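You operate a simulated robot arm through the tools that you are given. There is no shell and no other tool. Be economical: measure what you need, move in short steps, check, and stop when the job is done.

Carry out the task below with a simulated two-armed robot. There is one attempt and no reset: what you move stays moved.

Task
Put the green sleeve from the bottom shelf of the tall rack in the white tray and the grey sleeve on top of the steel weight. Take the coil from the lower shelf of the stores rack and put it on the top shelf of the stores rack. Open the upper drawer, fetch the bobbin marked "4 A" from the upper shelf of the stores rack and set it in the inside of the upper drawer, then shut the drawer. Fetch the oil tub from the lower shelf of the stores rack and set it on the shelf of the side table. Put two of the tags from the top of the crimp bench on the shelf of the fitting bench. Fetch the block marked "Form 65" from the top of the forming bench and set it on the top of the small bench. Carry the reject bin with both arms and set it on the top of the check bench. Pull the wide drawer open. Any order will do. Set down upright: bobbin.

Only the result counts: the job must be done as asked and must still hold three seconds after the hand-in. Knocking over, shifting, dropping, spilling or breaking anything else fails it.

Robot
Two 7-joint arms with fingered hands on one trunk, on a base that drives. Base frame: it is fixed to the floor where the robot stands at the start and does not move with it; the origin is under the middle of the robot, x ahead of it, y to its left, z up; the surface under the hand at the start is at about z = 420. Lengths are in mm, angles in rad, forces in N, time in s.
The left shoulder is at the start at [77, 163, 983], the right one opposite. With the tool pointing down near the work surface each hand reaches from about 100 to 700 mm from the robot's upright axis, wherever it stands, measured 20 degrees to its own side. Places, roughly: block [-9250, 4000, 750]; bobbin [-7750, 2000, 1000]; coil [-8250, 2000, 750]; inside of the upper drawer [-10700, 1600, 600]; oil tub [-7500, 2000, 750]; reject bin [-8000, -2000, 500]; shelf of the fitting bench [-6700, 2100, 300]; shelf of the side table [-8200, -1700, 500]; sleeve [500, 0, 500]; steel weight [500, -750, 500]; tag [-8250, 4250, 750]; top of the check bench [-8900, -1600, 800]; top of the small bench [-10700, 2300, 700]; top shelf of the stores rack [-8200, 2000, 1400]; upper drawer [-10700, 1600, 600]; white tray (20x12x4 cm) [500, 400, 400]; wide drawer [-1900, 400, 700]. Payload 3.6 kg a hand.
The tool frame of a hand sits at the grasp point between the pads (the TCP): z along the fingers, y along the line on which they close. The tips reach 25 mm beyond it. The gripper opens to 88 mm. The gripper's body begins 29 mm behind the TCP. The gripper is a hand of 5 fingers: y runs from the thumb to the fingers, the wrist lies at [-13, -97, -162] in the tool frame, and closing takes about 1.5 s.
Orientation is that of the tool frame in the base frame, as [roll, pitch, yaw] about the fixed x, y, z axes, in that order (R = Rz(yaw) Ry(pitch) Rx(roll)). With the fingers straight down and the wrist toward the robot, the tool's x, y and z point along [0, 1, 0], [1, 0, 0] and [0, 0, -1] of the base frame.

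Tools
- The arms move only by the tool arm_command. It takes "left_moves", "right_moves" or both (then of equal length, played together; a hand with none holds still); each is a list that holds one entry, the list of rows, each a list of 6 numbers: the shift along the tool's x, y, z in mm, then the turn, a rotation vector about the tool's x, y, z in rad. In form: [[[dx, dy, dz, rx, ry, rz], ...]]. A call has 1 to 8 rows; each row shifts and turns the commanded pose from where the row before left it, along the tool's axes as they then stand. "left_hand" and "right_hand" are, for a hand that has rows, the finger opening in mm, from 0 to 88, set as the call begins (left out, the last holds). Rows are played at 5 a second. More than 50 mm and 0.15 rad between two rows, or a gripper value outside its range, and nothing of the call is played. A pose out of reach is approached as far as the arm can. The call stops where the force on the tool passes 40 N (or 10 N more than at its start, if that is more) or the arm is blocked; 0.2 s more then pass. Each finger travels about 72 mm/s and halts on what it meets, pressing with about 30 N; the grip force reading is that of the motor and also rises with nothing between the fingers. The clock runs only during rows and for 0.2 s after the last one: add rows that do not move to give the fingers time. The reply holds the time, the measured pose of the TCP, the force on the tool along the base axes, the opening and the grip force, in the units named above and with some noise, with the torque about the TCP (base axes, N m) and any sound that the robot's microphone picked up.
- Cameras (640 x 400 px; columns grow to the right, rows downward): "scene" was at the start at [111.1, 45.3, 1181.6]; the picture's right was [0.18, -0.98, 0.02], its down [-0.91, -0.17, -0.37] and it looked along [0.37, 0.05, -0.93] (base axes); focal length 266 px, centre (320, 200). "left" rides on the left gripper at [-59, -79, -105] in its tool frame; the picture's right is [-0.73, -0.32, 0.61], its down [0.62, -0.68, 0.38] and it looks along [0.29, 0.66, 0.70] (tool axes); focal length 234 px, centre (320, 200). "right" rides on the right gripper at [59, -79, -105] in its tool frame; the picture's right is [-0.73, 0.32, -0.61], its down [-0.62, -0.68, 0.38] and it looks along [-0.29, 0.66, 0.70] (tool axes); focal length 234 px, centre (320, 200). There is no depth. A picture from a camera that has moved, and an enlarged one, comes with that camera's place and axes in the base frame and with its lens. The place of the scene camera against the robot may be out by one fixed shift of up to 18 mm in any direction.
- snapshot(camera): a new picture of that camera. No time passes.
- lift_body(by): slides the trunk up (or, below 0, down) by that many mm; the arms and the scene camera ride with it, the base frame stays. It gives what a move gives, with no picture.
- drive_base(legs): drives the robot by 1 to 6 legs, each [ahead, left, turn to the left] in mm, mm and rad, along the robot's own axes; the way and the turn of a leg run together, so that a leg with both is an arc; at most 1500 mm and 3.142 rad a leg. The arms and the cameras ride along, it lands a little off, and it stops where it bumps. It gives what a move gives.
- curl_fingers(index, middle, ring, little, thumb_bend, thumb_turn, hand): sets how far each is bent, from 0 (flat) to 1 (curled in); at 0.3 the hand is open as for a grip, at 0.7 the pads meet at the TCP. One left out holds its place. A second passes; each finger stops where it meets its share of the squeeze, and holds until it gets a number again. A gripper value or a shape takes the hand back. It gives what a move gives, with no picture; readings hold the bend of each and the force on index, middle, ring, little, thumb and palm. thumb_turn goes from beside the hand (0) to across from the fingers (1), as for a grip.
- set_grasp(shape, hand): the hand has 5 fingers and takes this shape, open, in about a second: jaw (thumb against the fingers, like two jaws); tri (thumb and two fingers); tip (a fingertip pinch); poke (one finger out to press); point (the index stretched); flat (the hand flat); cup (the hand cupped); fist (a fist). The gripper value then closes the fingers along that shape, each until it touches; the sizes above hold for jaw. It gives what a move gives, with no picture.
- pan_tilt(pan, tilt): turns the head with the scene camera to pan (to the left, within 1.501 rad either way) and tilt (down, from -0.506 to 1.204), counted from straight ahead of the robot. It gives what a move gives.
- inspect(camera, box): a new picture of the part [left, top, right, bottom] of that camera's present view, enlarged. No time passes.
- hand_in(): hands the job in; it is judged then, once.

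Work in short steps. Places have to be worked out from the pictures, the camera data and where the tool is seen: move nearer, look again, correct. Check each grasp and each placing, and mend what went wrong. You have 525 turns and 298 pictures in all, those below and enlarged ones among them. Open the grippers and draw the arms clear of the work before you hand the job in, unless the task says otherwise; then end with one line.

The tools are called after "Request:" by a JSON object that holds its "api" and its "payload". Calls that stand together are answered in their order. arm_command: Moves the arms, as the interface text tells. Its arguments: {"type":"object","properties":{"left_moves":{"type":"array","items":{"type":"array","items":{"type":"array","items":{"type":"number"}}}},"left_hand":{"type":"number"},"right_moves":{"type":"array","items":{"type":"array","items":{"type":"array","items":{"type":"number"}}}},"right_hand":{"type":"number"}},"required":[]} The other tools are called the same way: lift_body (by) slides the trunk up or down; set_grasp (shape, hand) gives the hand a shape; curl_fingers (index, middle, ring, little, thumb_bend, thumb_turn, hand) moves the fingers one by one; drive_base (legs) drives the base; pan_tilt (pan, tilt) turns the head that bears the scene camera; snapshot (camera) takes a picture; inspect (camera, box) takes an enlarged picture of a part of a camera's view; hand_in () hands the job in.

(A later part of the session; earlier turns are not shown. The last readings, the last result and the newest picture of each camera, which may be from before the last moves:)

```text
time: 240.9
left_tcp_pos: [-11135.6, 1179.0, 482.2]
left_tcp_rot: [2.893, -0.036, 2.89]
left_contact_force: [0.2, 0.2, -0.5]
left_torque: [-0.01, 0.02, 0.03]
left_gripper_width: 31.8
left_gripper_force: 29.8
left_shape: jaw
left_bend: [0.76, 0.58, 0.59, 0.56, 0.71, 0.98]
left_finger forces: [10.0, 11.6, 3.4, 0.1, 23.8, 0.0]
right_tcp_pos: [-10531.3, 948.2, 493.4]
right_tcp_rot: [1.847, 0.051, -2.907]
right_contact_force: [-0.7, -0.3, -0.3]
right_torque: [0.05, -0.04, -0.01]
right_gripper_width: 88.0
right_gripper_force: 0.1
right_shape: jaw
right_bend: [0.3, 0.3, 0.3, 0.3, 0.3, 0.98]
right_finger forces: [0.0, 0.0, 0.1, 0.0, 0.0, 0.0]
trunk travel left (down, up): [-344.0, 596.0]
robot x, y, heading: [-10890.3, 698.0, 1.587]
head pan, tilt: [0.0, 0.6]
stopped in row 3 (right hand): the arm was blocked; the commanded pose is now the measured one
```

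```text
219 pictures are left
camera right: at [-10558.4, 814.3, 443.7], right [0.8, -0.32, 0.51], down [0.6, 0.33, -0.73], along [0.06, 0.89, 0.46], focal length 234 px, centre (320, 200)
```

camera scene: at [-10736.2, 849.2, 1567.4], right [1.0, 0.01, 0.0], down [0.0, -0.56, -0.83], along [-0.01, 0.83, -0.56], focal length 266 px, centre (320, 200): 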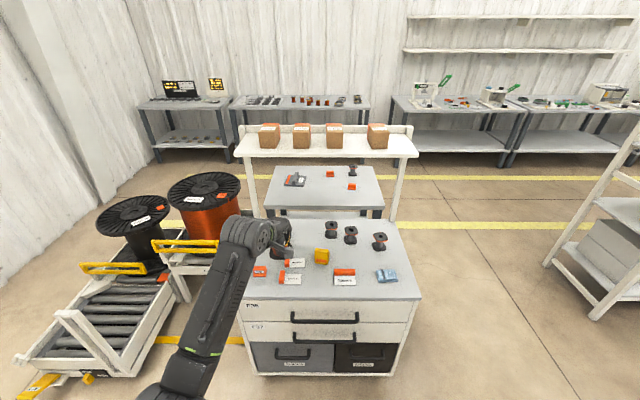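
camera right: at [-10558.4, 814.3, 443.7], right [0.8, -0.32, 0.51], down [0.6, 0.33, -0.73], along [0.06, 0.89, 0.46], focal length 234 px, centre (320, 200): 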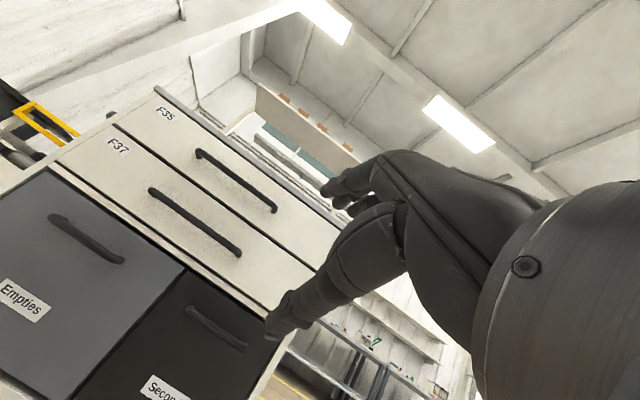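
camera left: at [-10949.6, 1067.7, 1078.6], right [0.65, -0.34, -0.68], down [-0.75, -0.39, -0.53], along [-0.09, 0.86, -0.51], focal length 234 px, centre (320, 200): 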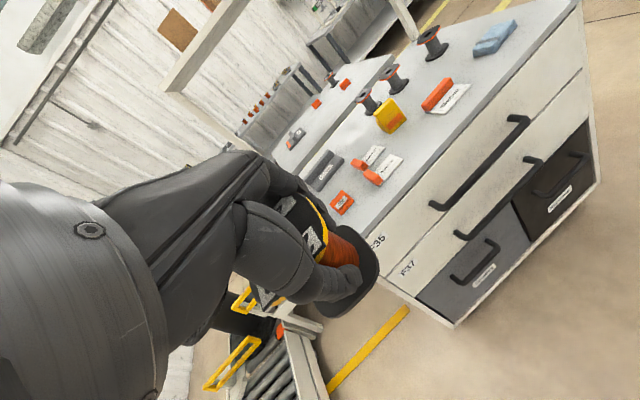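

The arm is folded too close; extend it forward while moving left.

Request:
{"api": "arm_command", "payload": {"right_moves": [[[20, 5, 40, 0, 0, 0], [20, 5, 40, 0, 0, 0], [20, 5, 40, 0, 0, 0], [20, 5, 40, 0, 0, 0], [20, 5, 20, -0.07, 0, 0.05], [20, 5, 20, -0.07, 0, 0.05], [0, 0, 0, -0.07, 0, 0.05], [0, 0, 0, -0.06, 0, 0.05]]]}}

Request:
{"api": "snapshot", "payload": {"camera": "right"}}

```text
time: 241.7
left_tcp_pos: [-11140.8, 1179.5, 476.8]
left_tcp_rot: [2.894, -0.015, 2.892]
left_contact_force: [-0.1, -0.4, -1.7]
left_torque: [0.01, 0.03, -0.01]
left_gripper_width: 31.6
left_gripper_force: 29.8
left_shape: jaw
left_bend: [0.76, 0.58, 0.59, 0.56, 0.71, 0.98]
left_finger forces: [10.0, 11.5, 3.4, 0.1, 23.8, 0.0]
right_tcp_pos: [-10582.4, 1042.7, 492.7]
right_tcp_rot: [1.896, 0.205, -2.858]
right_contact_force: [-0.6, -0.4, 0.3]
right_torque: [0.03, -0.01, 0.01]
right_gripper_width: 88.0
right_gripper_force: 0.1
right_shape: jaw
right_bend: [0.3, 0.3, 0.3, 0.3, 0.3, 0.98]
right_finger forces: [0.0, 0.0, 0.0, 0.0, 0.0, 0.0]
trunk travel left (down, up): [-344.0, 596.0]
robot x, y, heading: [-10890.4, 701.9, 1.579]
head pan, tilt: [0.0, 0.6]
stopped in row 3 (right hand): the arm was blocked; the commanded pose is now the measured one
```

```text
218 pictures are left
camera right: at [-10594.9, 909.1, 440.3], right [0.72, -0.28, 0.64], down [0.69, 0.35, -0.63], along [-0.05, 0.89, 0.45], focal length 234 px, centre (320, 200)
```

right: 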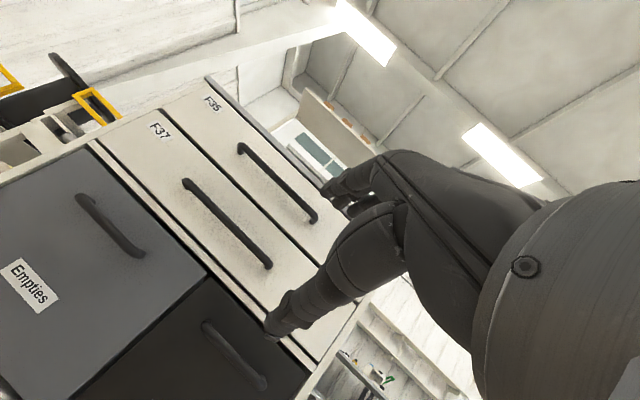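

The right arm is in an awkward joint configuration; I bring it back toward the tool-down pose first to reset it.

Request:
{"api": "arm_command", "payload": {"right_moves": [[[12, -5, 0, 0.126, 0, 0.0365], [12, -5, 0, 0.126, 0, 0.0365], [12, -5, 0, 0.126, 0, 0.0365], [12, -5, 0, 0.126, 0, 0.0365], [12, 0, 5, 0.126, 0, 0.0365], [12, 0, 5, 0.126, 0, 0.0365], [12, 0, 5, 0.126, 0, 0.0365], [12, 0, 5, 0.126, 0, 0.0365]]]}}

Request:
{"api": "arm_command", "payload": {"right_moves": [[[12, 0, 10, 0.126, 0, 0.0365], [12, 0, 10, 0.126, 0, 0.0365], [10, 0, 20, 0, 0, 0], [10, 0, 20, 0, 0, 0], [0, 0, 0, 0, 0, 0]]]}}

```text
time: 242.7
left_tcp_pos: [-11139.4, 1184.0, 472.8]
left_tcp_rot: [2.906, -0.015, 2.891]
left_contact_force: [0.3, 0.3, -1.7]
left_torque: [-0.03, 0.0, 0.02]
left_gripper_width: 31.9
left_gripper_force: 29.9
left_shape: jaw
left_bend: [0.76, 0.58, 0.59, 0.56, 0.71, 0.98]
left_finger forces: [10.1, 11.5, 3.4, 0.0, 23.8, 0.0]
right_tcp_pos: [-10602.7, 1072.5, 505.6]
right_tcp_rot: [2.323, 0.215, -2.891]
right_contact_force: [0.0, 0.6, -0.4]
right_torque: [-0.01, 0.01, 0.0]
right_gripper_width: 88.2
right_gripper_force: 0.0
right_shape: jaw
right_bend: [0.3, 0.3, 0.3, 0.3, 0.3, 0.98]
right_finger forces: [0.1, 0.1, 0.1, 0.1, 0.0, 0.0]
trunk travel left (down, up): [-344.0, 596.0]
robot x, y, heading: [-10887.8, 701.4, 1.579]
head pan, tilt: [0.0, 0.6]
stopped in row 5 (right hand): the arm was blocked; the commanded pose is now the measured one
```

```text
time: 243.9
left_tcp_pos: [-11142.1, 1180.8, 476.6]
left_tcp_rot: [2.896, -0.012, 2.889]
left_contact_force: [0.1, -0.5, -1.9]
left_torque: [-0.01, 0.0, -0.03]
left_gripper_width: 31.7
left_gripper_force: 30.0
left_shape: jaw
left_bend: [0.76, 0.58, 0.59, 0.56, 0.71, 0.98]
left_finger forces: [10.1, 11.6, 3.4, 0.0, 23.9, 0.0]
right_tcp_pos: [-10645.4, 1093.5, 449.8]
right_tcp_rot: [2.561, 0.17, -2.946]
right_contact_force: [1.0, -0.3, 0.7]
right_torque: [-0.01, -0.01, 0.03]
right_gripper_width: 87.9
right_gripper_force: 0.1
right_shape: jaw
right_bend: [0.3, 0.3, 0.3, 0.3, 0.3, 0.98]
right_finger forces: [0.0, 0.0, 0.0, 0.0, 0.0, 0.0]
trunk travel left (down, up): [-344.0, 596.0]
robot x, y, heading: [-10890.0, 701.1, 1.577]
head pan, tilt: [0.0, 0.6]
```

Request:
{"api": "arm_command", "payload": {"right_moves": [[[10, 0, 20, 0.1, 0.04, 0.045], [10, 0, 20, 0.1, 0.04, 0.045], [10, 0, 20, 0.1, 0.04, 0.045], [10, 0, 20, 0.1, 0.04, 0.045], [10, 0, 0, 0.1, 0.02, 0.02], [0, 0, 0, 0.06, 0, 0]]]}}

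Request:
{"api": "pan_tilt", "payload": {"pan": -0.3, "tilt": 0.9}}

Request:
{"api": "snapshot", "payload": {"camera": "scene"}}

```text
time: 245.3
left_tcp_pos: [-11141.0, 1180.0, 476.7]
left_tcp_rot: [2.896, -0.014, 2.89]
left_contact_force: [-0.4, 0.9, -1.2]
left_torque: [0.01, -0.03, 0.04]
left_gripper_width: 31.7
left_gripper_force: 30.4
left_shape: jaw
left_bend: [0.76, 0.58, 0.59, 0.56, 0.71, 0.98]
left_finger forces: [10.0, 11.5, 3.4, 0.0, 23.9, 0.0]
right_tcp_pos: [-10694.4, 1121.1, 377.6]
right_tcp_rot: [3.115, -0.066, -3.073]
right_contact_force: [-0.4, -0.2, 0.0]
right_torque: [0.02, -0.02, 0.01]
right_gripper_width: 88.0
right_gripper_force: 0.0
right_shape: jaw
right_bend: [0.3, 0.3, 0.3, 0.3, 0.3, 0.98]
right_finger forces: [0.0, 0.1, 0.0, 0.0, 0.0, 0.0]
trunk travel left (down, up): [-344.0, 596.0]
robot x, y, heading: [-10890.9, 699.3, 1.586]
head pan, tilt: [0.0, 0.6]
```

```text
time: 246.1
left_tcp_pos: [-11140.9, 1179.9, 476.8]
left_tcp_rot: [2.895, -0.013, 2.889]
left_contact_force: [-0.4, 0.3, -1.7]
left_torque: [0.01, 0.03, -0.05]
left_gripper_width: 31.9
left_gripper_force: 30.2
left_shape: jaw
left_bend: [0.76, 0.58, 0.59, 0.56, 0.71, 0.98]
left_finger forces: [10.1, 11.5, 3.4, 0.0, 23.9, 0.0]
right_tcp_pos: [-10693.9, 1120.6, 377.1]
right_tcp_rot: [3.114, -0.068, -3.071]
right_contact_force: [0.4, 0.1, 0.4]
right_torque: [0.0, 0.0, 0.03]
right_gripper_width: 87.8
right_gripper_force: 0.0
right_shape: jaw
right_bend: [0.3, 0.3, 0.3, 0.3, 0.3, 0.98]
right_finger forces: [0.1, 0.1, 0.0, 0.0, 0.1, 0.0]
trunk travel left (down, up): [-344.0, 596.0]
robot x, y, heading: [-10887.9, 697.8, 1.577]
head pan, tilt: [-0.3, 0.901]
```

```text
217 pictures are left
camera scene: at [-10872.4, 831.2, 1022.6], right [0.96, -0.29, 0.0], down [-0.23, -0.75, -0.62], along [0.18, 0.6, -0.78], focal length 266 px, centre (320, 200)
```

scene: 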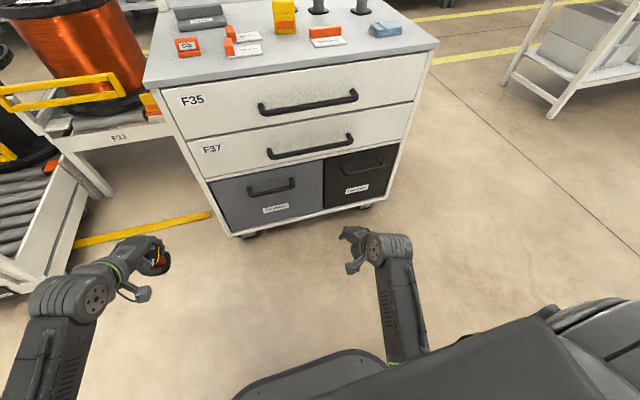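

Now the arm is in a sound configuration. Handle ≈[-10705,1405,657]. Pitch the right hand up to fingers-forward.

Request:
{"api": "arm_command", "payload": {"right_moves": [[[0, 0, 0, -0.12, -0.03, 0.03], [0, 0, 0, -0.13, -0.03, 0.03], [0, 0, 0, -0.14, 0, 0], [0, 0, 0, -0.14, 0, 0], [0, 0, 0, -0.14, 0, 0], [0, 0, 0, -0.14, 0, 0], [0, 0, 0, -0.14, 0, 0], [0, 0, 0, -0.14, 0, 0]]]}}

Request:
{"api": "arm_command", "payload": {"right_moves": [[[0, 0, 0, -0.14, 0, 0], [0, 0, 0, -0.14, 0, 0], [0, 0, 0, -0.14, 0, 0], [0, 0, 0, -0.03, 0, 0], [0, 45, 0, 0, 0, 0], [0, 45, 0, 0, 0, 0], [0, 45, 0, 0, 0, 0], [0, 45, 0, 0, 0, 0]]]}}

Request:
{"api": "snapshot", "payload": {"camera": "right"}}

```text
time: 247.9
left_tcp_pos: [-11141.3, 1180.2, 476.7]
left_tcp_rot: [2.894, -0.015, 2.889]
left_contact_force: [0.1, -0.1, -2.1]
left_torque: [0.0, 0.0, 0.01]
left_gripper_width: 31.8
left_gripper_force: 30.2
left_shape: jaw
left_bend: [0.76, 0.58, 0.59, 0.56, 0.71, 0.98]
left_finger forces: [10.0, 11.5, 3.4, 0.0, 24.1, 0.0]
right_tcp_pos: [-10695.4, 1120.7, 375.7]
right_tcp_rot: [2.026, -0.017, -3.139]
right_contact_force: [0.4, 0.2, 0.0]
right_torque: [-0.04, -0.01, 0.01]
right_gripper_width: 87.9
right_gripper_force: 0.0
right_shape: jaw
right_bend: [0.3, 0.3, 0.3, 0.3, 0.3, 0.98]
right_finger forces: [0.1, 0.1, 0.0, 0.0, 0.1, 0.1]
trunk travel left (down, up): [-344.0, 596.0]
robot x, y, heading: [-10890.5, 694.9, 1.581]
head pan, tilt: [-0.3, 0.901]
```

```text
time: 249.7
left_tcp_pos: [-11141.9, 1179.8, 476.7]
left_tcp_rot: [2.894, -0.013, 2.89]
left_contact_force: [-0.2, -0.4, -1.9]
left_torque: [-0.03, 0.0, -0.03]
left_gripper_width: 31.6
left_gripper_force: 30.0
left_shape: jaw
left_bend: [0.76, 0.58, 0.59, 0.56, 0.71, 0.98]
left_finger forces: [10.0, 11.5, 3.4, 0.0, 24.1, 0.0]
right_tcp_pos: [-10692.2, 1119.9, 559.3]
right_tcp_rot: [1.578, -0.015, -3.137]
right_contact_force: [-0.6, 0.5, 0.0]
right_torque: [0.0, -0.01, -0.02]
right_gripper_width: 87.8
right_gripper_force: 0.2
right_shape: jaw
right_bend: [0.3, 0.3, 0.3, 0.3, 0.3, 0.98]
right_finger forces: [0.0, 0.0, 0.1, 0.0, 0.0, 0.0]
trunk travel left (down, up): [-344.0, 596.0]
robot x, y, heading: [-10892.4, 697.0, 1.581]
head pan, tilt: [-0.3, 0.901]
```

```text
216 pictures are left
camera right: at [-10751.6, 1013.8, 481.9], right [0.73, -0.6, 0.32], down [0.61, 0.38, -0.69], along [0.3, 0.7, 0.65], focal length 234 px, centre (320, 200)
```

right: 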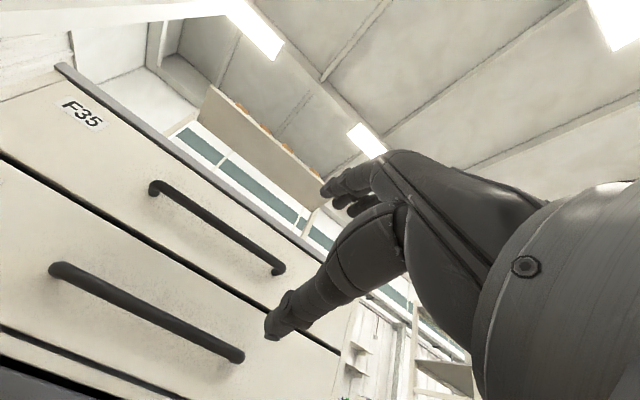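

Handle bar: z≈647, x −10839…−10606, y≈1403. Raise the hand, narrow to 55, and drive 190 mm nearer.

Request:
{"api": "arm_command", "payload": {"right_hand": 55, "right_moves": [[[10, 44, 0, 0, 0, 0], [10, 44, 0, 0, 0, 0], [0, 0, 0, 0, 0, 0], [0, 0, 0, 0, 0, 0]]]}}

Request:
{"api": "drive_base", "payload": {"legs": [[190, 0, 0]]}}

Request:
{"api": "snapshot", "payload": {"camera": "right"}}

```text
time: 250.7
left_tcp_pos: [-11140.8, 1180.7, 477.2]
left_tcp_rot: [2.897, -0.014, 2.89]
left_contact_force: [0.3, 1.0, -1.5]
left_torque: [0.01, -0.01, 0.0]
left_gripper_width: 31.7
left_gripper_force: 30.2
left_shape: jaw
left_bend: [0.76, 0.58, 0.59, 0.56, 0.71, 0.98]
left_finger forces: [10.0, 11.5, 3.5, 0.0, 24.1, 0.0]
right_tcp_pos: [-10709.2, 1120.5, 647.1]
right_tcp_rot: [1.578, -0.016, -3.141]
right_contact_force: [-0.3, -1.2, 0.0]
right_torque: [0.0, 0.01, -0.02]
right_gripper_width: 55.3
right_gripper_force: 0.1
right_shape: jaw
right_bend: [0.28, 0.39, 0.36, 0.36, 0.63, 1.0]
right_finger forces: [0.0, 0.1, 0.1, 0.0, 0.0, 0.0]
trunk travel left (down, up): [-344.0, 596.0]
robot x, y, heading: [-10888.6, 700.7, 1.576]
head pan, tilt: [-0.3, 0.901]
```

```text
time: 252.3
left_tcp_pos: [-11140.5, 1372.0, 477.0]
left_tcp_rot: [2.895, -0.014, 2.887]
left_contact_force: [0.4, -0.9, -1.7]
left_torque: [-0.01, 0.0, -0.01]
left_gripper_width: 31.8
left_gripper_force: 30.3
left_shape: jaw
left_bend: [0.76, 0.58, 0.59, 0.56, 0.71, 0.98]
left_finger forces: [9.9, 11.3, 3.4, 0.1, 24.0, 0.0]
right_tcp_pos: [-10708.5, 1310.9, 644.9]
right_tcp_rot: [1.578, -0.016, 3.139]
right_contact_force: [0.8, 0.2, 0.2]
right_torque: [0.03, -0.02, -0.02]
right_gripper_width: 55.6
right_gripper_force: 0.1
right_shape: jaw
right_bend: [0.28, 0.39, 0.36, 0.36, 0.63, 1.0]
right_finger forces: [0.0, 0.0, 0.0, 0.0, 0.0, 0.0]
trunk travel left (down, up): [-344.0, 596.0]
robot x, y, heading: [-10893.2, 892.7, 1.577]
head pan, tilt: [-0.3, 0.901]
```

```text
215 pictures are left
camera right: at [-10768.6, 1204.6, 568.8], right [0.73, -0.61, 0.32], down [0.61, 0.38, -0.69], along [0.3, 0.7, 0.65], focal length 234 px, centre (320, 200)
```

right: 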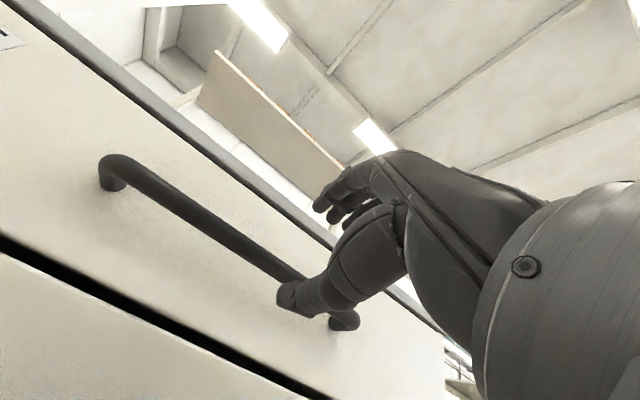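

Bar at y≈1396, z≈644. Advance ~76 mm.

Request:
{"api": "arm_command", "payload": {"right_moves": [[[0, 0, 25, 0, 0, 0], [0, 0, 25, 0, 0, 0], [0, 0, 25, 0, 0, 0], [0, 0, 0, 0, 0, 0]]]}}

Request:
{"api": "snapshot", "payload": {"camera": "right"}}

```text
time: 253.3
left_tcp_pos: [-11141.4, 1371.5, 477.9]
left_tcp_rot: [2.895, -0.013, 2.888]
left_contact_force: [0.0, 0.2, -1.1]
left_torque: [-0.01, -0.05, -0.03]
left_gripper_width: 31.8
left_gripper_force: 30.4
left_shape: jaw
left_bend: [0.76, 0.58, 0.59, 0.56, 0.71, 0.98]
left_finger forces: [9.9, 11.3, 3.5, 0.1, 24.1, 0.0]
right_tcp_pos: [-10709.5, 1384.9, 645.3]
right_tcp_rot: [1.578, -0.015, 3.14]
right_contact_force: [-0.5, -0.1, -0.3]
right_torque: [0.0, -0.01, 0.02]
right_gripper_width: 55.2
right_gripper_force: 0.1
right_shape: jaw
right_bend: [0.28, 0.39, 0.36, 0.36, 0.63, 1.0]
right_finger forces: [0.0, 0.0, 0.1, 0.0, 0.0, 0.0]
trunk travel left (down, up): [-344.0, 596.0]
robot x, y, heading: [-10897.9, 891.3, 1.58]
head pan, tilt: [-0.3, 0.901]
```

```text
214 pictures are left
camera right: at [-10769.5, 1279.5, 568.0], right [0.73, -0.61, 0.32], down [0.61, 0.38, -0.69], along [0.3, 0.7, 0.65], focal length 234 px, centre (320, 200)
```

right: 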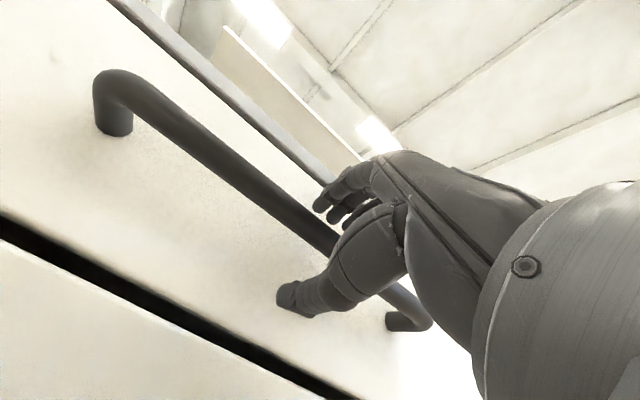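

Bar is at the TCP. Advance 8 mm and close.

Request:
{"api": "arm_command", "payload": {"right_hand": 0, "right_moves": [[[0, 0, 8, 0, 0, 0], [0, 0, 0, 0, 0, 0], [0, 0, 0, 0, 0, 0], [0, 0, 0, 0, 0, 0], [0, 0, 0, 0, 0, 0], [0, 0, 0, 0, 0, 0]]]}}

Request:
{"api": "arm_command", "payload": {"right_moves": [[[0, 0, -20, 0, 0, 0], [0, 0, -25, 0, 0, 0], [0, 0, -25, 0, 0, 0], [0, 0, 0, 0, 0, 0]]]}}

Request:
{"api": "snapshot", "payload": {"camera": "scene"}}

```text
time: 254.7
left_tcp_pos: [-11142.1, 1371.1, 476.8]
left_tcp_rot: [2.897, -0.013, 2.886]
left_contact_force: [0.2, -0.3, -0.7]
left_torque: [0.0, -0.03, 0.02]
left_gripper_width: 31.5
left_gripper_force: 30.0
left_shape: jaw
left_bend: [0.76, 0.58, 0.59, 0.56, 0.71, 0.98]
left_finger forces: [9.9, 11.4, 3.4, 0.1, 24.1, 0.0]
right_tcp_pos: [-10708.1, 1393.2, 644.9]
right_tcp_rot: [1.579, -0.016, 3.141]
right_contact_force: [-1.1, 4.2, -3.9]
right_torque: [0.07, -0.15, 0.03]
right_gripper_width: 0.2
right_gripper_force: 29.8
right_shape: jaw
right_bend: [0.7, 0.7, 0.7, 0.7, 0.74, 1.0]
right_finger forces: [1.3, 0.0, 2.9, 2.4, 11.7, 0.0]
trunk travel left (down, up): [-344.0, 596.0]
robot x, y, heading: [-10893.1, 890.9, 1.577]
head pan, tilt: [-0.3, 0.901]
```

```text
time: 255.7
left_tcp_pos: [-11141.6, 1371.7, 475.3]
left_tcp_rot: [2.896, -0.014, 2.886]
left_contact_force: [-0.2, 0.1, -2.3]
left_torque: [0.01, -0.03, -0.02]
left_gripper_width: 31.9
left_gripper_force: 30.1
left_shape: jaw
left_bend: [0.76, 0.58, 0.59, 0.56, 0.71, 0.98]
left_finger forces: [9.9, 11.4, 3.4, 0.1, 24.0, 0.1]
right_tcp_pos: [-10709.3, 1323.0, 644.9]
right_tcp_rot: [1.58, -0.016, 3.141]
right_contact_force: [-2.8, -0.7, -12.7]
right_torque: [0.06, -0.1, 0.0]
right_gripper_width: 0.0
right_gripper_force: 29.7
right_shape: jaw
right_bend: [0.7, 0.7, 0.7, 0.7, 0.75, 1.0]
right_finger forces: [0.1, 0.0, 1.4, 1.4, 14.5, 0.0]
trunk travel left (down, up): [-344.0, 596.0]
robot x, y, heading: [-10891.6, 890.3, 1.58]
head pan, tilt: [-0.3, 0.901]
```

```text
213 pictures are left
camera scene: at [-10873.1, 1022.6, 1022.3], right [0.96, -0.29, 0.0], down [-0.23, -0.75, -0.62], along [0.18, 0.59, -0.78], focal length 266 px, centre (320, 200)
```

scene: 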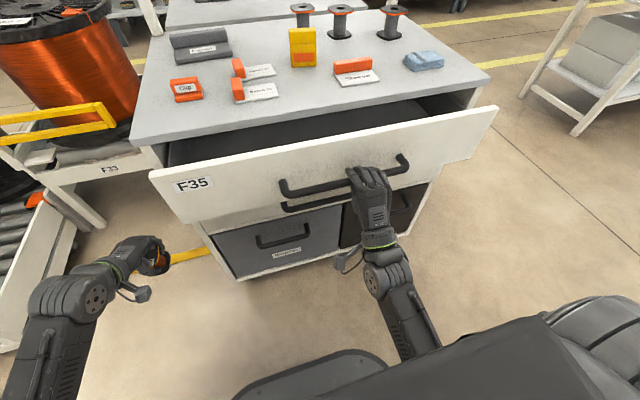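

It opens. Pull on with the base: 180 mm back.

Request:
{"api": "drive_base", "payload": {"legs": [[-180, 0, 0]]}}

Request:
{"api": "snapshot", "payload": {"camera": "scene"}}

```text
time: 257.2
left_tcp_pos: [-11140.0, 1193.5, 476.4]
left_tcp_rot: [2.897, -0.011, 2.888]
left_contact_force: [-0.1, 0.1, -1.4]
left_torque: [0.01, -0.03, 0.0]
left_gripper_width: 32.0
left_gripper_force: 29.8
left_shape: jaw
left_bend: [0.76, 0.58, 0.59, 0.56, 0.71, 0.98]
left_finger forces: [9.9, 11.5, 3.5, 0.1, 24.0, 0.0]
right_tcp_pos: [-10708.0, 1145.2, 644.9]
right_tcp_rot: [1.579, -0.016, 3.141]
right_contact_force: [-5.6, 0.2, -11.8]
right_torque: [0.06, -0.03, 0.01]
right_gripper_width: 0.3
right_gripper_force: 30.0
right_shape: jaw
right_bend: [0.7, 0.7, 0.7, 0.7, 0.75, 1.0]
right_finger forces: [0.0, 0.1, 1.7, 1.4, 13.9, 0.0]
trunk travel left (down, up): [-344.0, 596.0]
robot x, y, heading: [-10892.0, 711.6, 1.581]
head pan, tilt: [-0.3, 0.901]
```

```text
212 pictures are left
camera scene: at [-10872.4, 845.1, 1022.4], right [0.96, -0.29, 0.0], down [-0.23, -0.75, -0.62], along [0.18, 0.59, -0.78], focal length 266 px, centre (320, 200)
```

scene: 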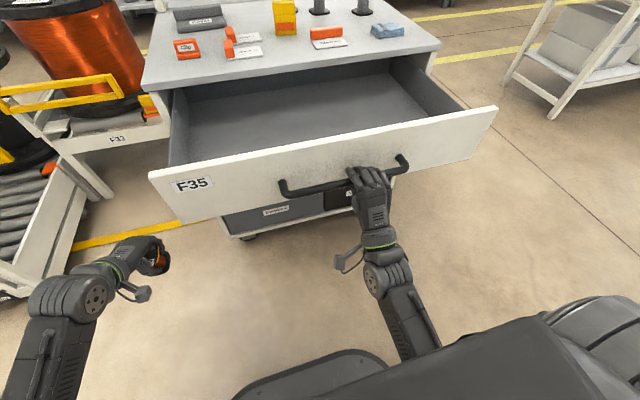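

Drawer is ~250 mm open and empty. Release the handle and withdraw the right hand.

Request:
{"api": "arm_command", "payload": {"right_hand": 88, "right_moves": [[[0, 0, 2, 0, 0, 0], [0, 0, 0, 0, 0, 0], [0, 0, 0, 0, 0, 0], [0, 0, 0, 0, 0, 0], [0, 0, 0, 0, 0, 0], [0, 0, 0, 0, 0, 0], [0, 0, -30, 0, 0, 0], [0, 0, -40, 0, 0, 0]]]}}

Request:
{"api": "drive_base", "payload": {"legs": [[-100, 0, 0]]}}

Request:
{"api": "lift_body", "payload": {"by": 330}}

Request:
{"api": "snapshot", "payload": {"camera": "scene"}}

```text
time: 259.0
left_tcp_pos: [-11139.9, 1192.8, 477.1]
left_tcp_rot: [2.896, -0.013, 2.889]
left_contact_force: [-0.2, 0.4, -1.6]
left_torque: [-0.03, -0.01, 0.04]
left_gripper_width: 31.8
left_gripper_force: 30.0
left_shape: jaw
left_bend: [0.76, 0.58, 0.59, 0.56, 0.71, 0.98]
left_finger forces: [9.9, 11.4, 3.5, 0.0, 24.0, 0.0]
right_tcp_pos: [-10709.5, 1075.6, 649.0]
right_tcp_rot: [1.577, -0.014, 3.14]
right_contact_force: [0.6, 0.3, 0.3]
right_torque: [-0.01, -0.03, -0.01]
right_gripper_width: 87.6
right_gripper_force: 0.1
right_shape: jaw
right_bend: [0.3, 0.3, 0.3, 0.3, 0.3, 0.98]
right_finger forces: [0.1, 0.1, 0.0, 0.0, 0.0, 0.0]
trunk travel left (down, up): [-344.0, 596.0]
robot x, y, heading: [-10886.3, 712.0, 1.575]
head pan, tilt: [-0.3, 0.901]
```

```text
time: 260.1
left_tcp_pos: [-11139.5, 1091.8, 478.1]
left_tcp_rot: [2.896, -0.014, 2.89]
left_contact_force: [-1.0, 0.8, -1.2]
left_torque: [0.06, -0.01, 0.0]
left_gripper_width: 31.7
left_gripper_force: 29.9
left_shape: jaw
left_bend: [0.76, 0.58, 0.59, 0.56, 0.71, 0.98]
left_finger forces: [9.9, 11.5, 3.5, 0.0, 23.9, 0.1]
right_tcp_pos: [-10709.3, 975.3, 647.9]
right_tcp_rot: [1.577, -0.016, 3.141]
right_contact_force: [0.2, -0.2, 0.2]
right_torque: [-0.02, 0.01, 0.01]
right_gripper_width: 87.6
right_gripper_force: 0.0
right_shape: jaw
right_bend: [0.3, 0.3, 0.3, 0.3, 0.3, 0.98]
right_finger forces: [0.0, 0.0, 0.0, 0.0, 0.0, 0.1]
trunk travel left (down, up): [-344.0, 596.0]
robot x, y, heading: [-10891.9, 612.4, 1.578]
head pan, tilt: [-0.3, 0.901]
```

```text
time: 263.4
left_tcp_pos: [-11139.9, 1092.3, 806.0]
left_tcp_rot: [2.895, -0.014, 2.89]
left_contact_force: [0.0, -0.7, -1.5]
left_torque: [-0.02, 0.0, -0.05]
left_gripper_width: 31.7
left_gripper_force: 30.0
left_shape: jaw
left_bend: [0.76, 0.58, 0.59, 0.56, 0.71, 0.98]
left_finger forces: [9.9, 11.4, 3.4, 0.0, 23.8, 0.1]
right_tcp_pos: [-10710.7, 975.0, 978.6]
right_tcp_rot: [1.577, -0.015, -3.14]
right_contact_force: [0.0, -0.8, -0.2]
right_torque: [0.03, -0.01, -0.02]
right_gripper_width: 87.7
right_gripper_force: 0.1
right_shape: jaw
right_bend: [0.3, 0.3, 0.3, 0.3, 0.3, 0.98]
right_finger forces: [0.0, 0.0, 0.0, 0.1, 0.1, 0.0]
trunk travel left (down, up): [-674.0, 266.0]
robot x, y, heading: [-10893.5, 612.2, 1.577]
head pan, tilt: [-0.3, 0.901]
```

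```text
211 pictures are left
camera scene: at [-10871.9, 743.2, 1352.5], right [0.96, -0.29, 0.0], down [-0.23, -0.75, -0.62], along [0.18, 0.59, -0.78], focal length 266 px, centre (320, 200)
```

scene: 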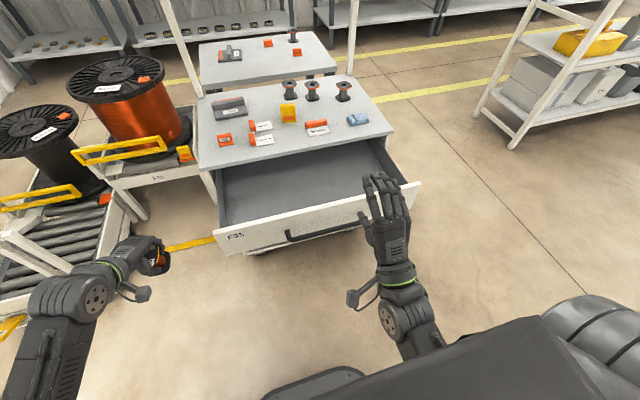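

Move right so the left hand lines up with the drawer's middle, then forward over it.

Request:
{"api": "drive_base", "payload": {"legs": [[0, -380, 0], [195, 0, 0]]}}

Request:
{"api": "pan_tilt", "payload": {"pan": 0.3, "tilt": 0.9}}

Request:
{"api": "snapshot", "payload": {"camera": "scene"}}

Request:
{"api": "snapshot", "payload": {"camera": "left"}}

```text
time: 267.0
left_tcp_pos: [-10768.4, 1292.9, 807.8]
left_tcp_rot: [2.895, -0.014, 2.893]
left_contact_force: [0.5, 0.4, -1.3]
left_torque: [-0.04, -0.01, 0.0]
left_gripper_width: 31.7
left_gripper_force: 29.9
left_shape: jaw
left_bend: [0.76, 0.58, 0.59, 0.56, 0.71, 0.98]
left_finger forces: [9.9, 11.4, 3.4, 0.1, 23.7, 0.0]
right_tcp_pos: [-10337.2, 1178.6, 977.4]
right_tcp_rot: [1.578, -0.016, -3.138]
right_contact_force: [-0.3, 0.1, 0.5]
right_torque: [0.0, 0.03, 0.01]
right_gripper_width: 87.7
right_gripper_force: 0.0
right_shape: jaw
right_bend: [0.3, 0.3, 0.3, 0.3, 0.3, 0.98]
right_finger forces: [0.1, 0.1, 0.1, 0.1, 0.1, 0.0]
trunk travel left (down, up): [-674.0, 266.0]
robot x, y, heading: [-10519.0, 813.6, 1.581]
head pan, tilt: [-0.3, 0.901]
```

```text
time: 268.0
left_tcp_pos: [-10768.5, 1292.8, 806.2]
left_tcp_rot: [2.894, -0.014, 2.894]
left_contact_force: [-1.0, 0.8, -1.4]
left_torque: [0.02, -0.01, -0.04]
left_gripper_width: 31.6
left_gripper_force: 30.0
left_shape: jaw
left_bend: [0.76, 0.58, 0.59, 0.56, 0.71, 0.98]
left_finger forces: [9.9, 11.3, 3.5, 0.0, 23.9, 0.1]
right_tcp_pos: [-10336.5, 1178.3, 977.9]
right_tcp_rot: [1.578, -0.016, -3.137]
right_contact_force: [-0.2, 0.3, 0.2]
right_torque: [0.01, 0.02, 0.01]
right_gripper_width: 87.6
right_gripper_force: 0.1
right_shape: jaw
right_bend: [0.3, 0.3, 0.3, 0.3, 0.3, 0.98]
right_finger forces: [0.0, 0.0, 0.0, 0.0, 0.0, 0.0]
trunk travel left (down, up): [-674.0, 266.0]
robot x, y, heading: [-10517.9, 813.2, 1.58]
head pan, tilt: [0.3, 0.901]
```

```text
210 pictures are left
camera scene: at [-10543.2, 944.5, 1352.5], right [0.95, 0.3, 0.0], down [0.24, -0.75, -0.62], along [-0.19, 0.59, -0.78], focal length 266 px, centre (320, 200)
```

scene: 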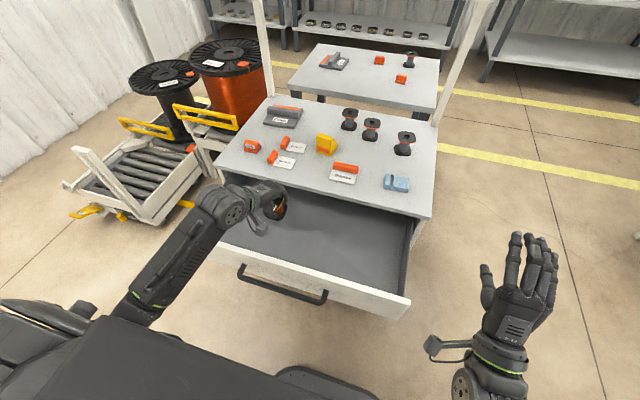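

```text
209 pictures are left
camera left: at [-10734.9, 1178.6, 888.7], right [0.65, -0.34, -0.68], down [-0.75, -0.39, -0.53], along [-0.09, 0.85, -0.51], focal length 234 px, centre (320, 200)
```

left: 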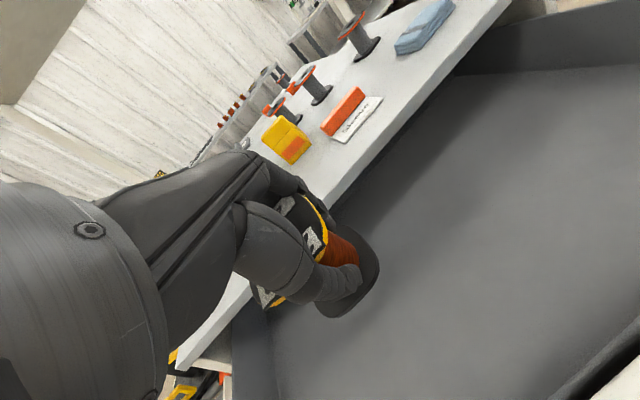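

Over the drawer. Shift 25 mm forward, lower ~115 mm, then check.

Request:
{"api": "arm_command", "payload": {"left_moves": [[[6, 23, 6, 0, 0, 0], [0, -7, 29, 0, 0, 0], [0, -7, 29, 0, 0, 0], [0, -7, 29, 0, 0, 0], [0, -7, 29, 0, 0, 0], [0, 0, 0, 0, 0, 0]]]}}

Request:
{"api": "snapshot", "payload": {"camera": "left"}}

Request:
{"api": "snapshot", "payload": {"camera": "scene"}}

```text
time: 269.4
left_tcp_pos: [-10769.8, 1318.3, 686.0]
left_tcp_rot: [2.894, -0.013, 2.892]
left_contact_force: [-0.3, -0.3, -1.2]
left_torque: [0.0, 0.02, 0.0]
left_gripper_width: 31.5
left_gripper_force: 29.4
left_shape: jaw
left_bend: [0.76, 0.58, 0.59, 0.56, 0.71, 0.98]
left_finger forces: [9.8, 11.3, 3.4, 0.1, 23.9, 0.0]
right_tcp_pos: [-10335.9, 1177.2, 978.2]
right_tcp_rot: [1.578, -0.016, -3.139]
right_contact_force: [0.5, -0.9, -0.8]
right_torque: [-0.01, 0.0, 0.01]
right_gripper_width: 87.6
right_gripper_force: 0.1
right_shape: jaw
right_bend: [0.3, 0.3, 0.3, 0.3, 0.3, 0.98]
right_finger forces: [0.0, 0.0, 0.0, 0.0, 0.0, 0.0]
trunk travel left (down, up): [-674.0, 266.0]
robot x, y, heading: [-10516.1, 813.7, 1.579]
head pan, tilt: [0.3, 0.901]
```

```text
208 pictures are left
camera left: at [-10737.1, 1203.9, 768.3], right [0.65, -0.34, -0.68], down [-0.75, -0.39, -0.53], along [-0.09, 0.86, -0.51], focal length 234 px, centre (320, 200)
```

left: 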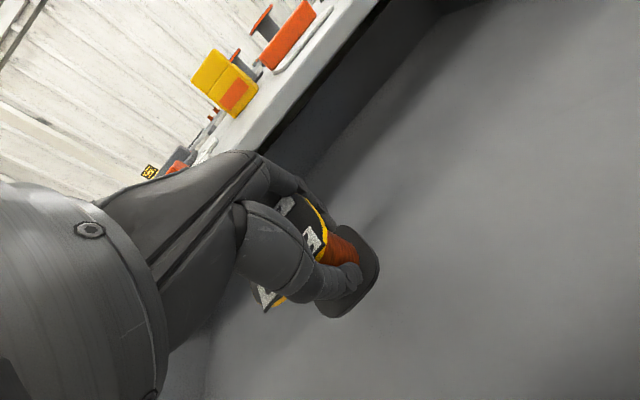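

```text
207 pictures are left
camera scene: at [-10543.1, 944.2, 1352.6], right [0.95, 0.31, 0.0], down [0.24, -0.75, -0.62], along [-0.19, 0.59, -0.78], focal length 266 px, centre (320, 200)
```

scene: 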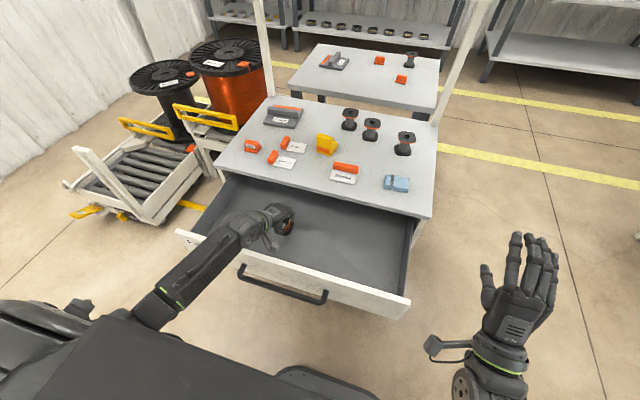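

Lower gently until contact.

Request:
{"api": "arm_command", "payload": {"left_moves": [[[0, -4, 15, 0, 0, 0], [0, -4, 15, 0, 0, 0], [0, 0, 0, 0, 0, 0]]]}}

Request:
{"api": "inspect", "payload": {"camera": "scene", "box": [150, 180, 350, 305]}}

```text
time: 270.2
left_tcp_pos: [-10770.1, 1317.8, 655.5]
left_tcp_rot: [2.896, -0.012, 2.894]
left_contact_force: [-0.4, 0.5, -1.1]
left_torque: [-0.03, -0.01, 0.0]
left_gripper_width: 31.3
left_gripper_force: 29.7
left_shape: jaw
left_bend: [0.76, 0.58, 0.59, 0.56, 0.71, 0.98]
left_finger forces: [9.6, 11.1, 3.6, 0.1, 23.8, 0.0]
right_tcp_pos: [-10336.7, 1178.3, 977.9]
right_tcp_rot: [1.578, -0.016, -3.138]
right_contact_force: [0.0, 0.6, -0.7]
right_torque: [-0.01, 0.0, 0.01]
right_gripper_width: 87.7
right_gripper_force: 0.0
right_shape: jaw
right_bend: [0.3, 0.3, 0.3, 0.3, 0.3, 0.98]
right_finger forces: [0.1, 0.0, 0.0, 0.0, 0.1, 0.1]
trunk travel left (down, up): [-674.0, 266.0]
robot x, y, heading: [-10519.1, 816.4, 1.58]
head pan, tilt: [0.3, 0.901]
```

```text
3.20 times, centred on (250, 242) of scene
camera zoom: at [-10543.2, 944.2, 1352.5], right [0.95, 0.31, 0.0], down [0.24, -0.75, -0.62], along [-0.19, 0.59, -0.78], focal length 851 px, centre (544, 64)
```

zoom: 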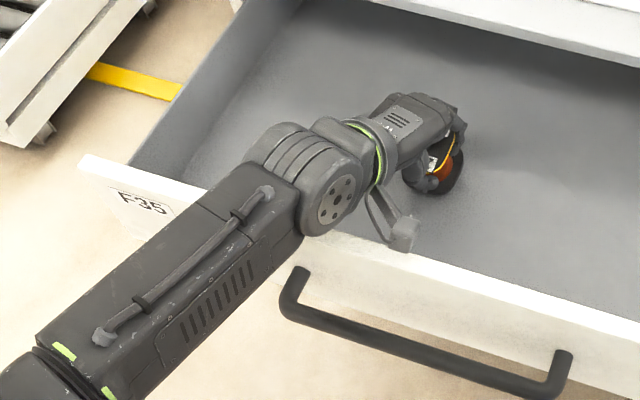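

Shift 18 mm forward for the camera's clearance from the front panel, then lower in small steps.

Request:
{"api": "arm_command", "payload": {"left_moves": [[[4, 17, 4, 0, 0, 0], [0, -2, 8, 0, 0, 0], [0, -2, 8, 0, 0, 0], [0, 0, 0, 0, 0, 0]]]}}

Request:
{"api": "snapshot", "payload": {"camera": "left"}}

```text
time: 271.2
left_tcp_pos: [-10769.0, 1336.3, 639.9]
left_tcp_rot: [2.896, -0.013, 2.895]
left_contact_force: [1.4, -0.5, -1.8]
left_torque: [0.05, -0.01, -0.03]
left_gripper_width: 31.1
left_gripper_force: 30.1
left_shape: jaw
left_bend: [0.76, 0.58, 0.59, 0.56, 0.71, 0.97]
left_finger forces: [9.4, 11.3, 3.7, 0.1, 23.6, 0.0]
right_tcp_pos: [-10336.8, 1177.4, 977.6]
right_tcp_rot: [1.578, -0.017, -3.138]
right_contact_force: [-0.6, 0.2, 0.7]
right_torque: [0.0, 0.02, 0.06]
right_gripper_width: 87.8
right_gripper_force: 0.1
right_shape: jaw
right_bend: [0.3, 0.3, 0.3, 0.3, 0.3, 0.98]
right_finger forces: [0.0, 0.1, 0.0, 0.1, 0.0, 0.0]
trunk travel left (down, up): [-674.0, 266.0]
robot x, y, heading: [-10514.1, 811.6, 1.583]
head pan, tilt: [0.3, 0.901]
```

```text
205 pictures are left
camera left: at [-10736.5, 1222.5, 721.3], right [0.65, -0.34, -0.68], down [-0.75, -0.39, -0.53], along [-0.09, 0.85, -0.51], focal length 234 px, centre (320, 200)
```

left: 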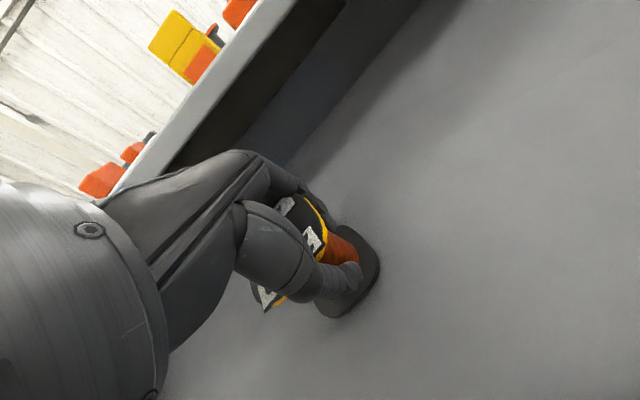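

Request:
{"api": "arm_command", "payload": {"left_moves": [[[0, -1.5, 6, 0, 0, 0], [0, -1.5, 6, 0, 0, 0], [0, -1.5, 6, 0, 0, 0], [0, 0, 0, 0, 0, 0]]]}}

Request:
{"api": "snapshot", "payload": {"camera": "left"}}

```text
time: 271.8
left_tcp_pos: [-10769.6, 1342.9, 637.4]
left_tcp_rot: [2.871, -0.014, 2.895]
left_contact_force: [1.0, -1.5, 29.8]
left_torque: [-0.77, 0.28, 0.05]
left_gripper_width: 31.7
left_gripper_force: 30.0
left_shape: jaw
left_bend: [0.76, 0.57, 0.59, 0.56, 0.72, 0.97]
left_finger forces: [14.6, 16.9, 5.0, 0.0, 37.4, 0.0]
right_tcp_pos: [-10335.0, 1176.0, 979.1]
right_tcp_rot: [1.576, -0.02, -3.136]
right_contact_force: [0.7, -0.1, -0.1]
right_torque: [-0.01, -0.03, 0.0]
right_gripper_width: 87.9
right_gripper_force: 0.0
right_shape: jaw
right_bend: [0.3, 0.3, 0.3, 0.3, 0.3, 0.98]
right_finger forces: [0.0, 0.1, 0.0, 0.1, 0.0, 0.1]
trunk travel left (down, up): [-674.0, 266.0]
robot x, y, heading: [-10516.2, 814.7, 1.58]
head pan, tilt: [0.3, 0.901]
stopped in row 3 (left hand): the force on the tool passed its limit at 47 N (the readings are from after the stop); the commanded pose is now the measured one
```

```text
204 pictures are left
camera left: at [-10735.9, 1226.8, 716.0], right [0.66, -0.32, -0.68], down [-0.75, -0.38, -0.54], along [-0.09, 0.87, -0.49], focal length 234 px, centre (320, 200)
```

left: 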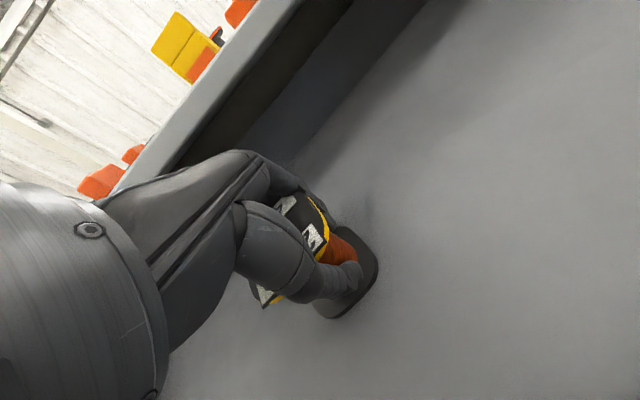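

Contact under the near edge (slight tilt). Ease up 2 mm, pitch slightly to level it, then open.

Request:
{"api": "arm_command", "payload": {"left_moves": [[[0, 0.5, -3, 0, 0, 0], [0, 0, 0, 0.06, 0, 0], [0, 0, 0, 0, 0, 0]]]}}

Request:
{"api": "inspect", "payload": {"camera": "left", "box": [230, 160, 430, 340]}}

```text
time: 272.6
left_tcp_pos: [-10769.7, 1339.3, 634.8]
left_tcp_rot: [2.941, -0.014, 2.894]
left_contact_force: [1.2, 0.7, 12.5]
left_torque: [-0.3, 0.13, 0.05]
left_gripper_width: 31.5
left_gripper_force: 30.4
left_shape: jaw
left_bend: [0.76, 0.57, 0.59, 0.56, 0.72, 0.97]
left_finger forces: [11.3, 14.4, 4.6, 0.1, 25.1, 0.0]
right_tcp_pos: [-10337.2, 1175.3, 978.9]
right_tcp_rot: [1.577, -0.019, -3.135]
right_contact_force: [-0.5, 0.3, -0.2]
right_torque: [-0.01, -0.02, -0.02]
right_gripper_width: 87.8
right_gripper_force: 0.0
right_shape: jaw
right_bend: [0.3, 0.3, 0.3, 0.3, 0.3, 0.98]
right_finger forces: [0.1, 0.0, 0.0, 0.0, 0.1, 0.0]
trunk travel left (down, up): [-674.0, 266.0]
robot x, y, heading: [-10518.3, 812.6, 1.583]
head pan, tilt: [0.3, 0.901]
```

```text
2.22 times, centred on (330, 250) of left
camera zoom: at [-10734.7, 1229.2, 721.8], right [0.65, -0.36, -0.67], down [-0.76, -0.42, -0.5], along [-0.1, 0.83, -0.55], focal length 520 px, centre (298, 89)
```

zoom: 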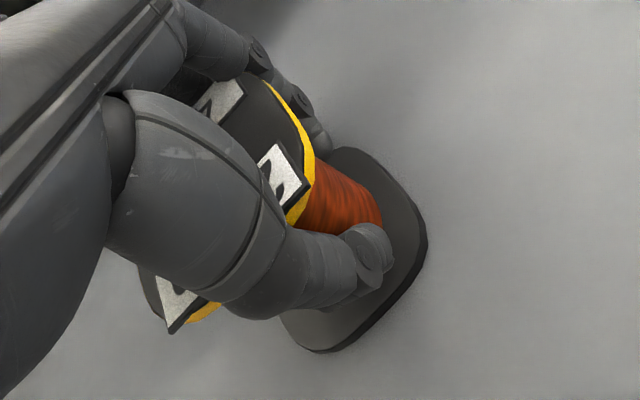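

Lightly in contact now. Open the hand.

Request:
{"api": "arm_command", "payload": {"left_hand": 88, "left_moves": [[[0, 0, 0, 0, 0, 0], [0, 0, 0, 0, 0, 0], [0, 0, 0, 0, 0, 0], [0, 0, 0, 0, 0, 0], [0, 0, 0, 0, 0, 0], [0, 0, 0, 0, 0, 0], [0, 0, 0, 0, 0, 0]]]}}

Request:
{"api": "snapshot", "payload": {"camera": "left"}}

```text
time: 274.2
left_tcp_pos: [-10769.8, 1340.8, 635.3]
left_tcp_rot: [2.942, -0.012, 2.894]
left_contact_force: [-0.6, 0.0, 0.1]
left_torque: [0.0, -0.01, 0.02]
left_gripper_width: 87.5
left_gripper_force: 0.1
left_shape: jaw
left_bend: [0.3, 0.3, 0.3, 0.3, 0.3, 0.98]
left_finger forces: [0.0, 0.0, 0.1, 0.0, 0.0, 0.0]
right_tcp_pos: [-10336.1, 1176.7, 977.8]
right_tcp_rot: [1.577, -0.016, -3.137]
right_contact_force: [0.8, 0.2, 0.5]
right_torque: [-0.01, 0.01, 0.01]
right_gripper_width: 87.7
right_gripper_force: 0.1
right_shape: jaw
right_bend: [0.3, 0.3, 0.3, 0.3, 0.3, 0.98]
right_finger forces: [0.0, 0.0, 0.0, 0.1, 0.1, 0.1]
trunk travel left (down, up): [-674.0, 266.0]
robot x, y, heading: [-10518.2, 808.6, 1.581]
head pan, tilt: [0.3, 0.901]
```

```text
202 pictures are left
camera left: at [-10735.1, 1230.3, 721.2], right [0.65, -0.37, -0.67], down [-0.76, -0.42, -0.5], along [-0.1, 0.83, -0.55], focal length 234 px, centre (320, 200)
```

left: 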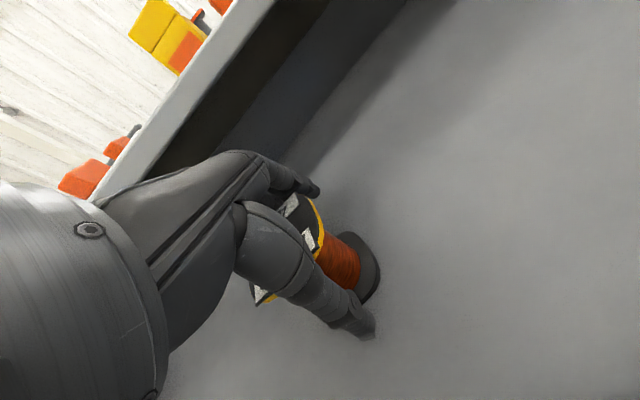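

Standing. Lift straight up.

Request:
{"api": "arm_command", "payload": {"left_moves": [[[0, 3, -15, 0, 0, 0], [0, 5, -25, 0, 0, 0], [0, 6, -30, 0, 0, 0], [0, 6, -30, 0, 0, 0], [0, 6, -30, 0, 0, 0]]]}}

Request:
{"api": "snapshot", "payload": {"camera": "left"}}

```text
time: 275.4
left_tcp_pos: [-10766.4, 1338.5, 766.9]
left_tcp_rot: [2.939, -0.016, 2.896]
left_contact_force: [1.4, -0.1, 0.4]
left_torque: [-0.01, 0.01, -0.01]
left_gripper_width: 88.0
left_gripper_force: 0.1
left_shape: jaw
left_bend: [0.3, 0.3, 0.3, 0.3, 0.3, 0.98]
left_finger forces: [0.0, 0.0, 0.0, 0.1, 0.1, 0.0]
right_tcp_pos: [-10336.6, 1177.7, 978.7]
right_tcp_rot: [1.578, -0.018, -3.135]
right_contact_force: [-0.5, 0.0, 0.3]
right_torque: [0.03, 0.02, 0.04]
right_gripper_width: 87.6
right_gripper_force: 0.0
right_shape: jaw
right_bend: [0.3, 0.3, 0.3, 0.3, 0.3, 0.98]
right_finger forces: [0.1, 0.0, 0.1, 0.1, 0.1, 0.0]
trunk travel left (down, up): [-674.0, 266.0]
robot x, y, heading: [-10515.3, 813.3, 1.582]
head pan, tilt: [0.3, 0.901]
```

```text
201 pictures are left
camera left: at [-10732.6, 1228.3, 853.3], right [0.65, -0.36, -0.67], down [-0.76, -0.42, -0.5], along [-0.1, 0.83, -0.55], focal length 234 px, centre (320, 200)
```

left: 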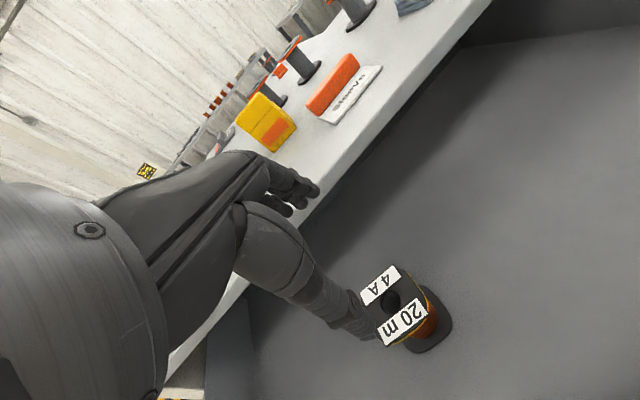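

Bobbin "4 A" stands upright in the drawer. Back off, slide left, and lower the trunk to bring the right hand back to the handle.

Request:
{"api": "drive_base", "payload": {"legs": [[-230, 0, 0], [0, 370, 0]]}}

Request:
{"api": "lift_body", "payload": {"by": -330}}

Request:
{"api": "snapshot", "payload": {"camera": "right"}}

```text
time: 279.1
left_tcp_pos: [-11132.6, 1109.9, 766.2]
left_tcp_rot: [2.943, -0.012, 2.892]
left_contact_force: [0.0, 0.6, 0.2]
left_torque: [0.01, -0.01, -0.02]
left_gripper_width: 87.6
left_gripper_force: 0.1
left_shape: jaw
left_bend: [0.3, 0.3, 0.3, 0.3, 0.3, 0.98]
left_finger forces: [0.0, 0.0, 0.0, 0.0, 0.1, 0.0]
right_tcp_pos: [-10705.0, 947.5, 978.0]
right_tcp_rot: [1.579, -0.018, -3.138]
right_contact_force: [0.0, 0.4, 0.2]
right_torque: [-0.02, -0.03, 0.01]
right_gripper_width: 87.8
right_gripper_force: 0.0
right_shape: jaw
right_bend: [0.3, 0.3, 0.3, 0.3, 0.3, 0.98]
right_finger forces: [0.1, 0.1, 0.0, 0.0, 0.0, 0.0]
trunk travel left (down, up): [-674.0, 266.0]
robot x, y, heading: [-10886.0, 586.3, 1.575]
head pan, tilt: [0.3, 0.901]
```

```text
time: 282.4
left_tcp_pos: [-11134.1, 1108.8, 437.4]
left_tcp_rot: [2.941, -0.013, 2.895]
left_contact_force: [-0.9, 0.7, -0.7]
left_torque: [0.0, -0.03, -0.01]
left_gripper_width: 87.8
left_gripper_force: 0.0
left_shape: jaw
left_bend: [0.3, 0.3, 0.3, 0.3, 0.3, 0.98]
left_finger forces: [0.0, 0.1, 0.1, 0.0, 0.1, 0.0]
right_tcp_pos: [-10704.2, 947.0, 648.4]
right_tcp_rot: [1.577, -0.015, -3.14]
right_contact_force: [-0.2, 0.4, -0.2]
right_torque: [-0.01, 0.07, 0.03]
right_gripper_width: 87.8
right_gripper_force: 0.1
right_shape: jaw
right_bend: [0.3, 0.3, 0.3, 0.3, 0.3, 0.98]
right_finger forces: [0.1, 0.0, 0.0, 0.0, 0.0, 0.0]
trunk travel left (down, up): [-344.0, 596.0]
robot x, y, heading: [-10883.4, 583.4, 1.583]
head pan, tilt: [0.3, 0.901]
```

```text
200 pictures are left
camera right: at [-10763.2, 841.4, 571.4], right [0.73, -0.6, 0.32], down [0.61, 0.38, -0.69], along [0.3, 0.7, 0.65], focal length 234 px, centre (320, 200)
```

right: 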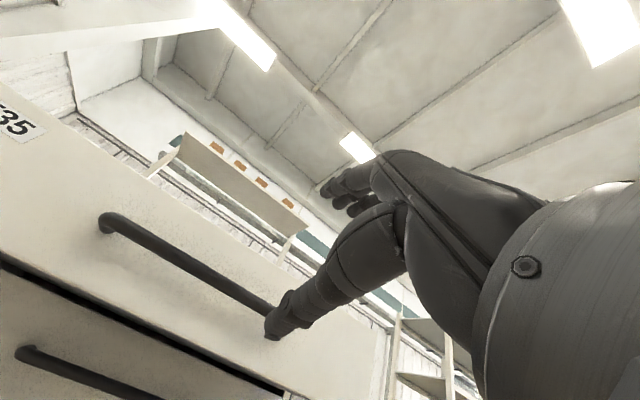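

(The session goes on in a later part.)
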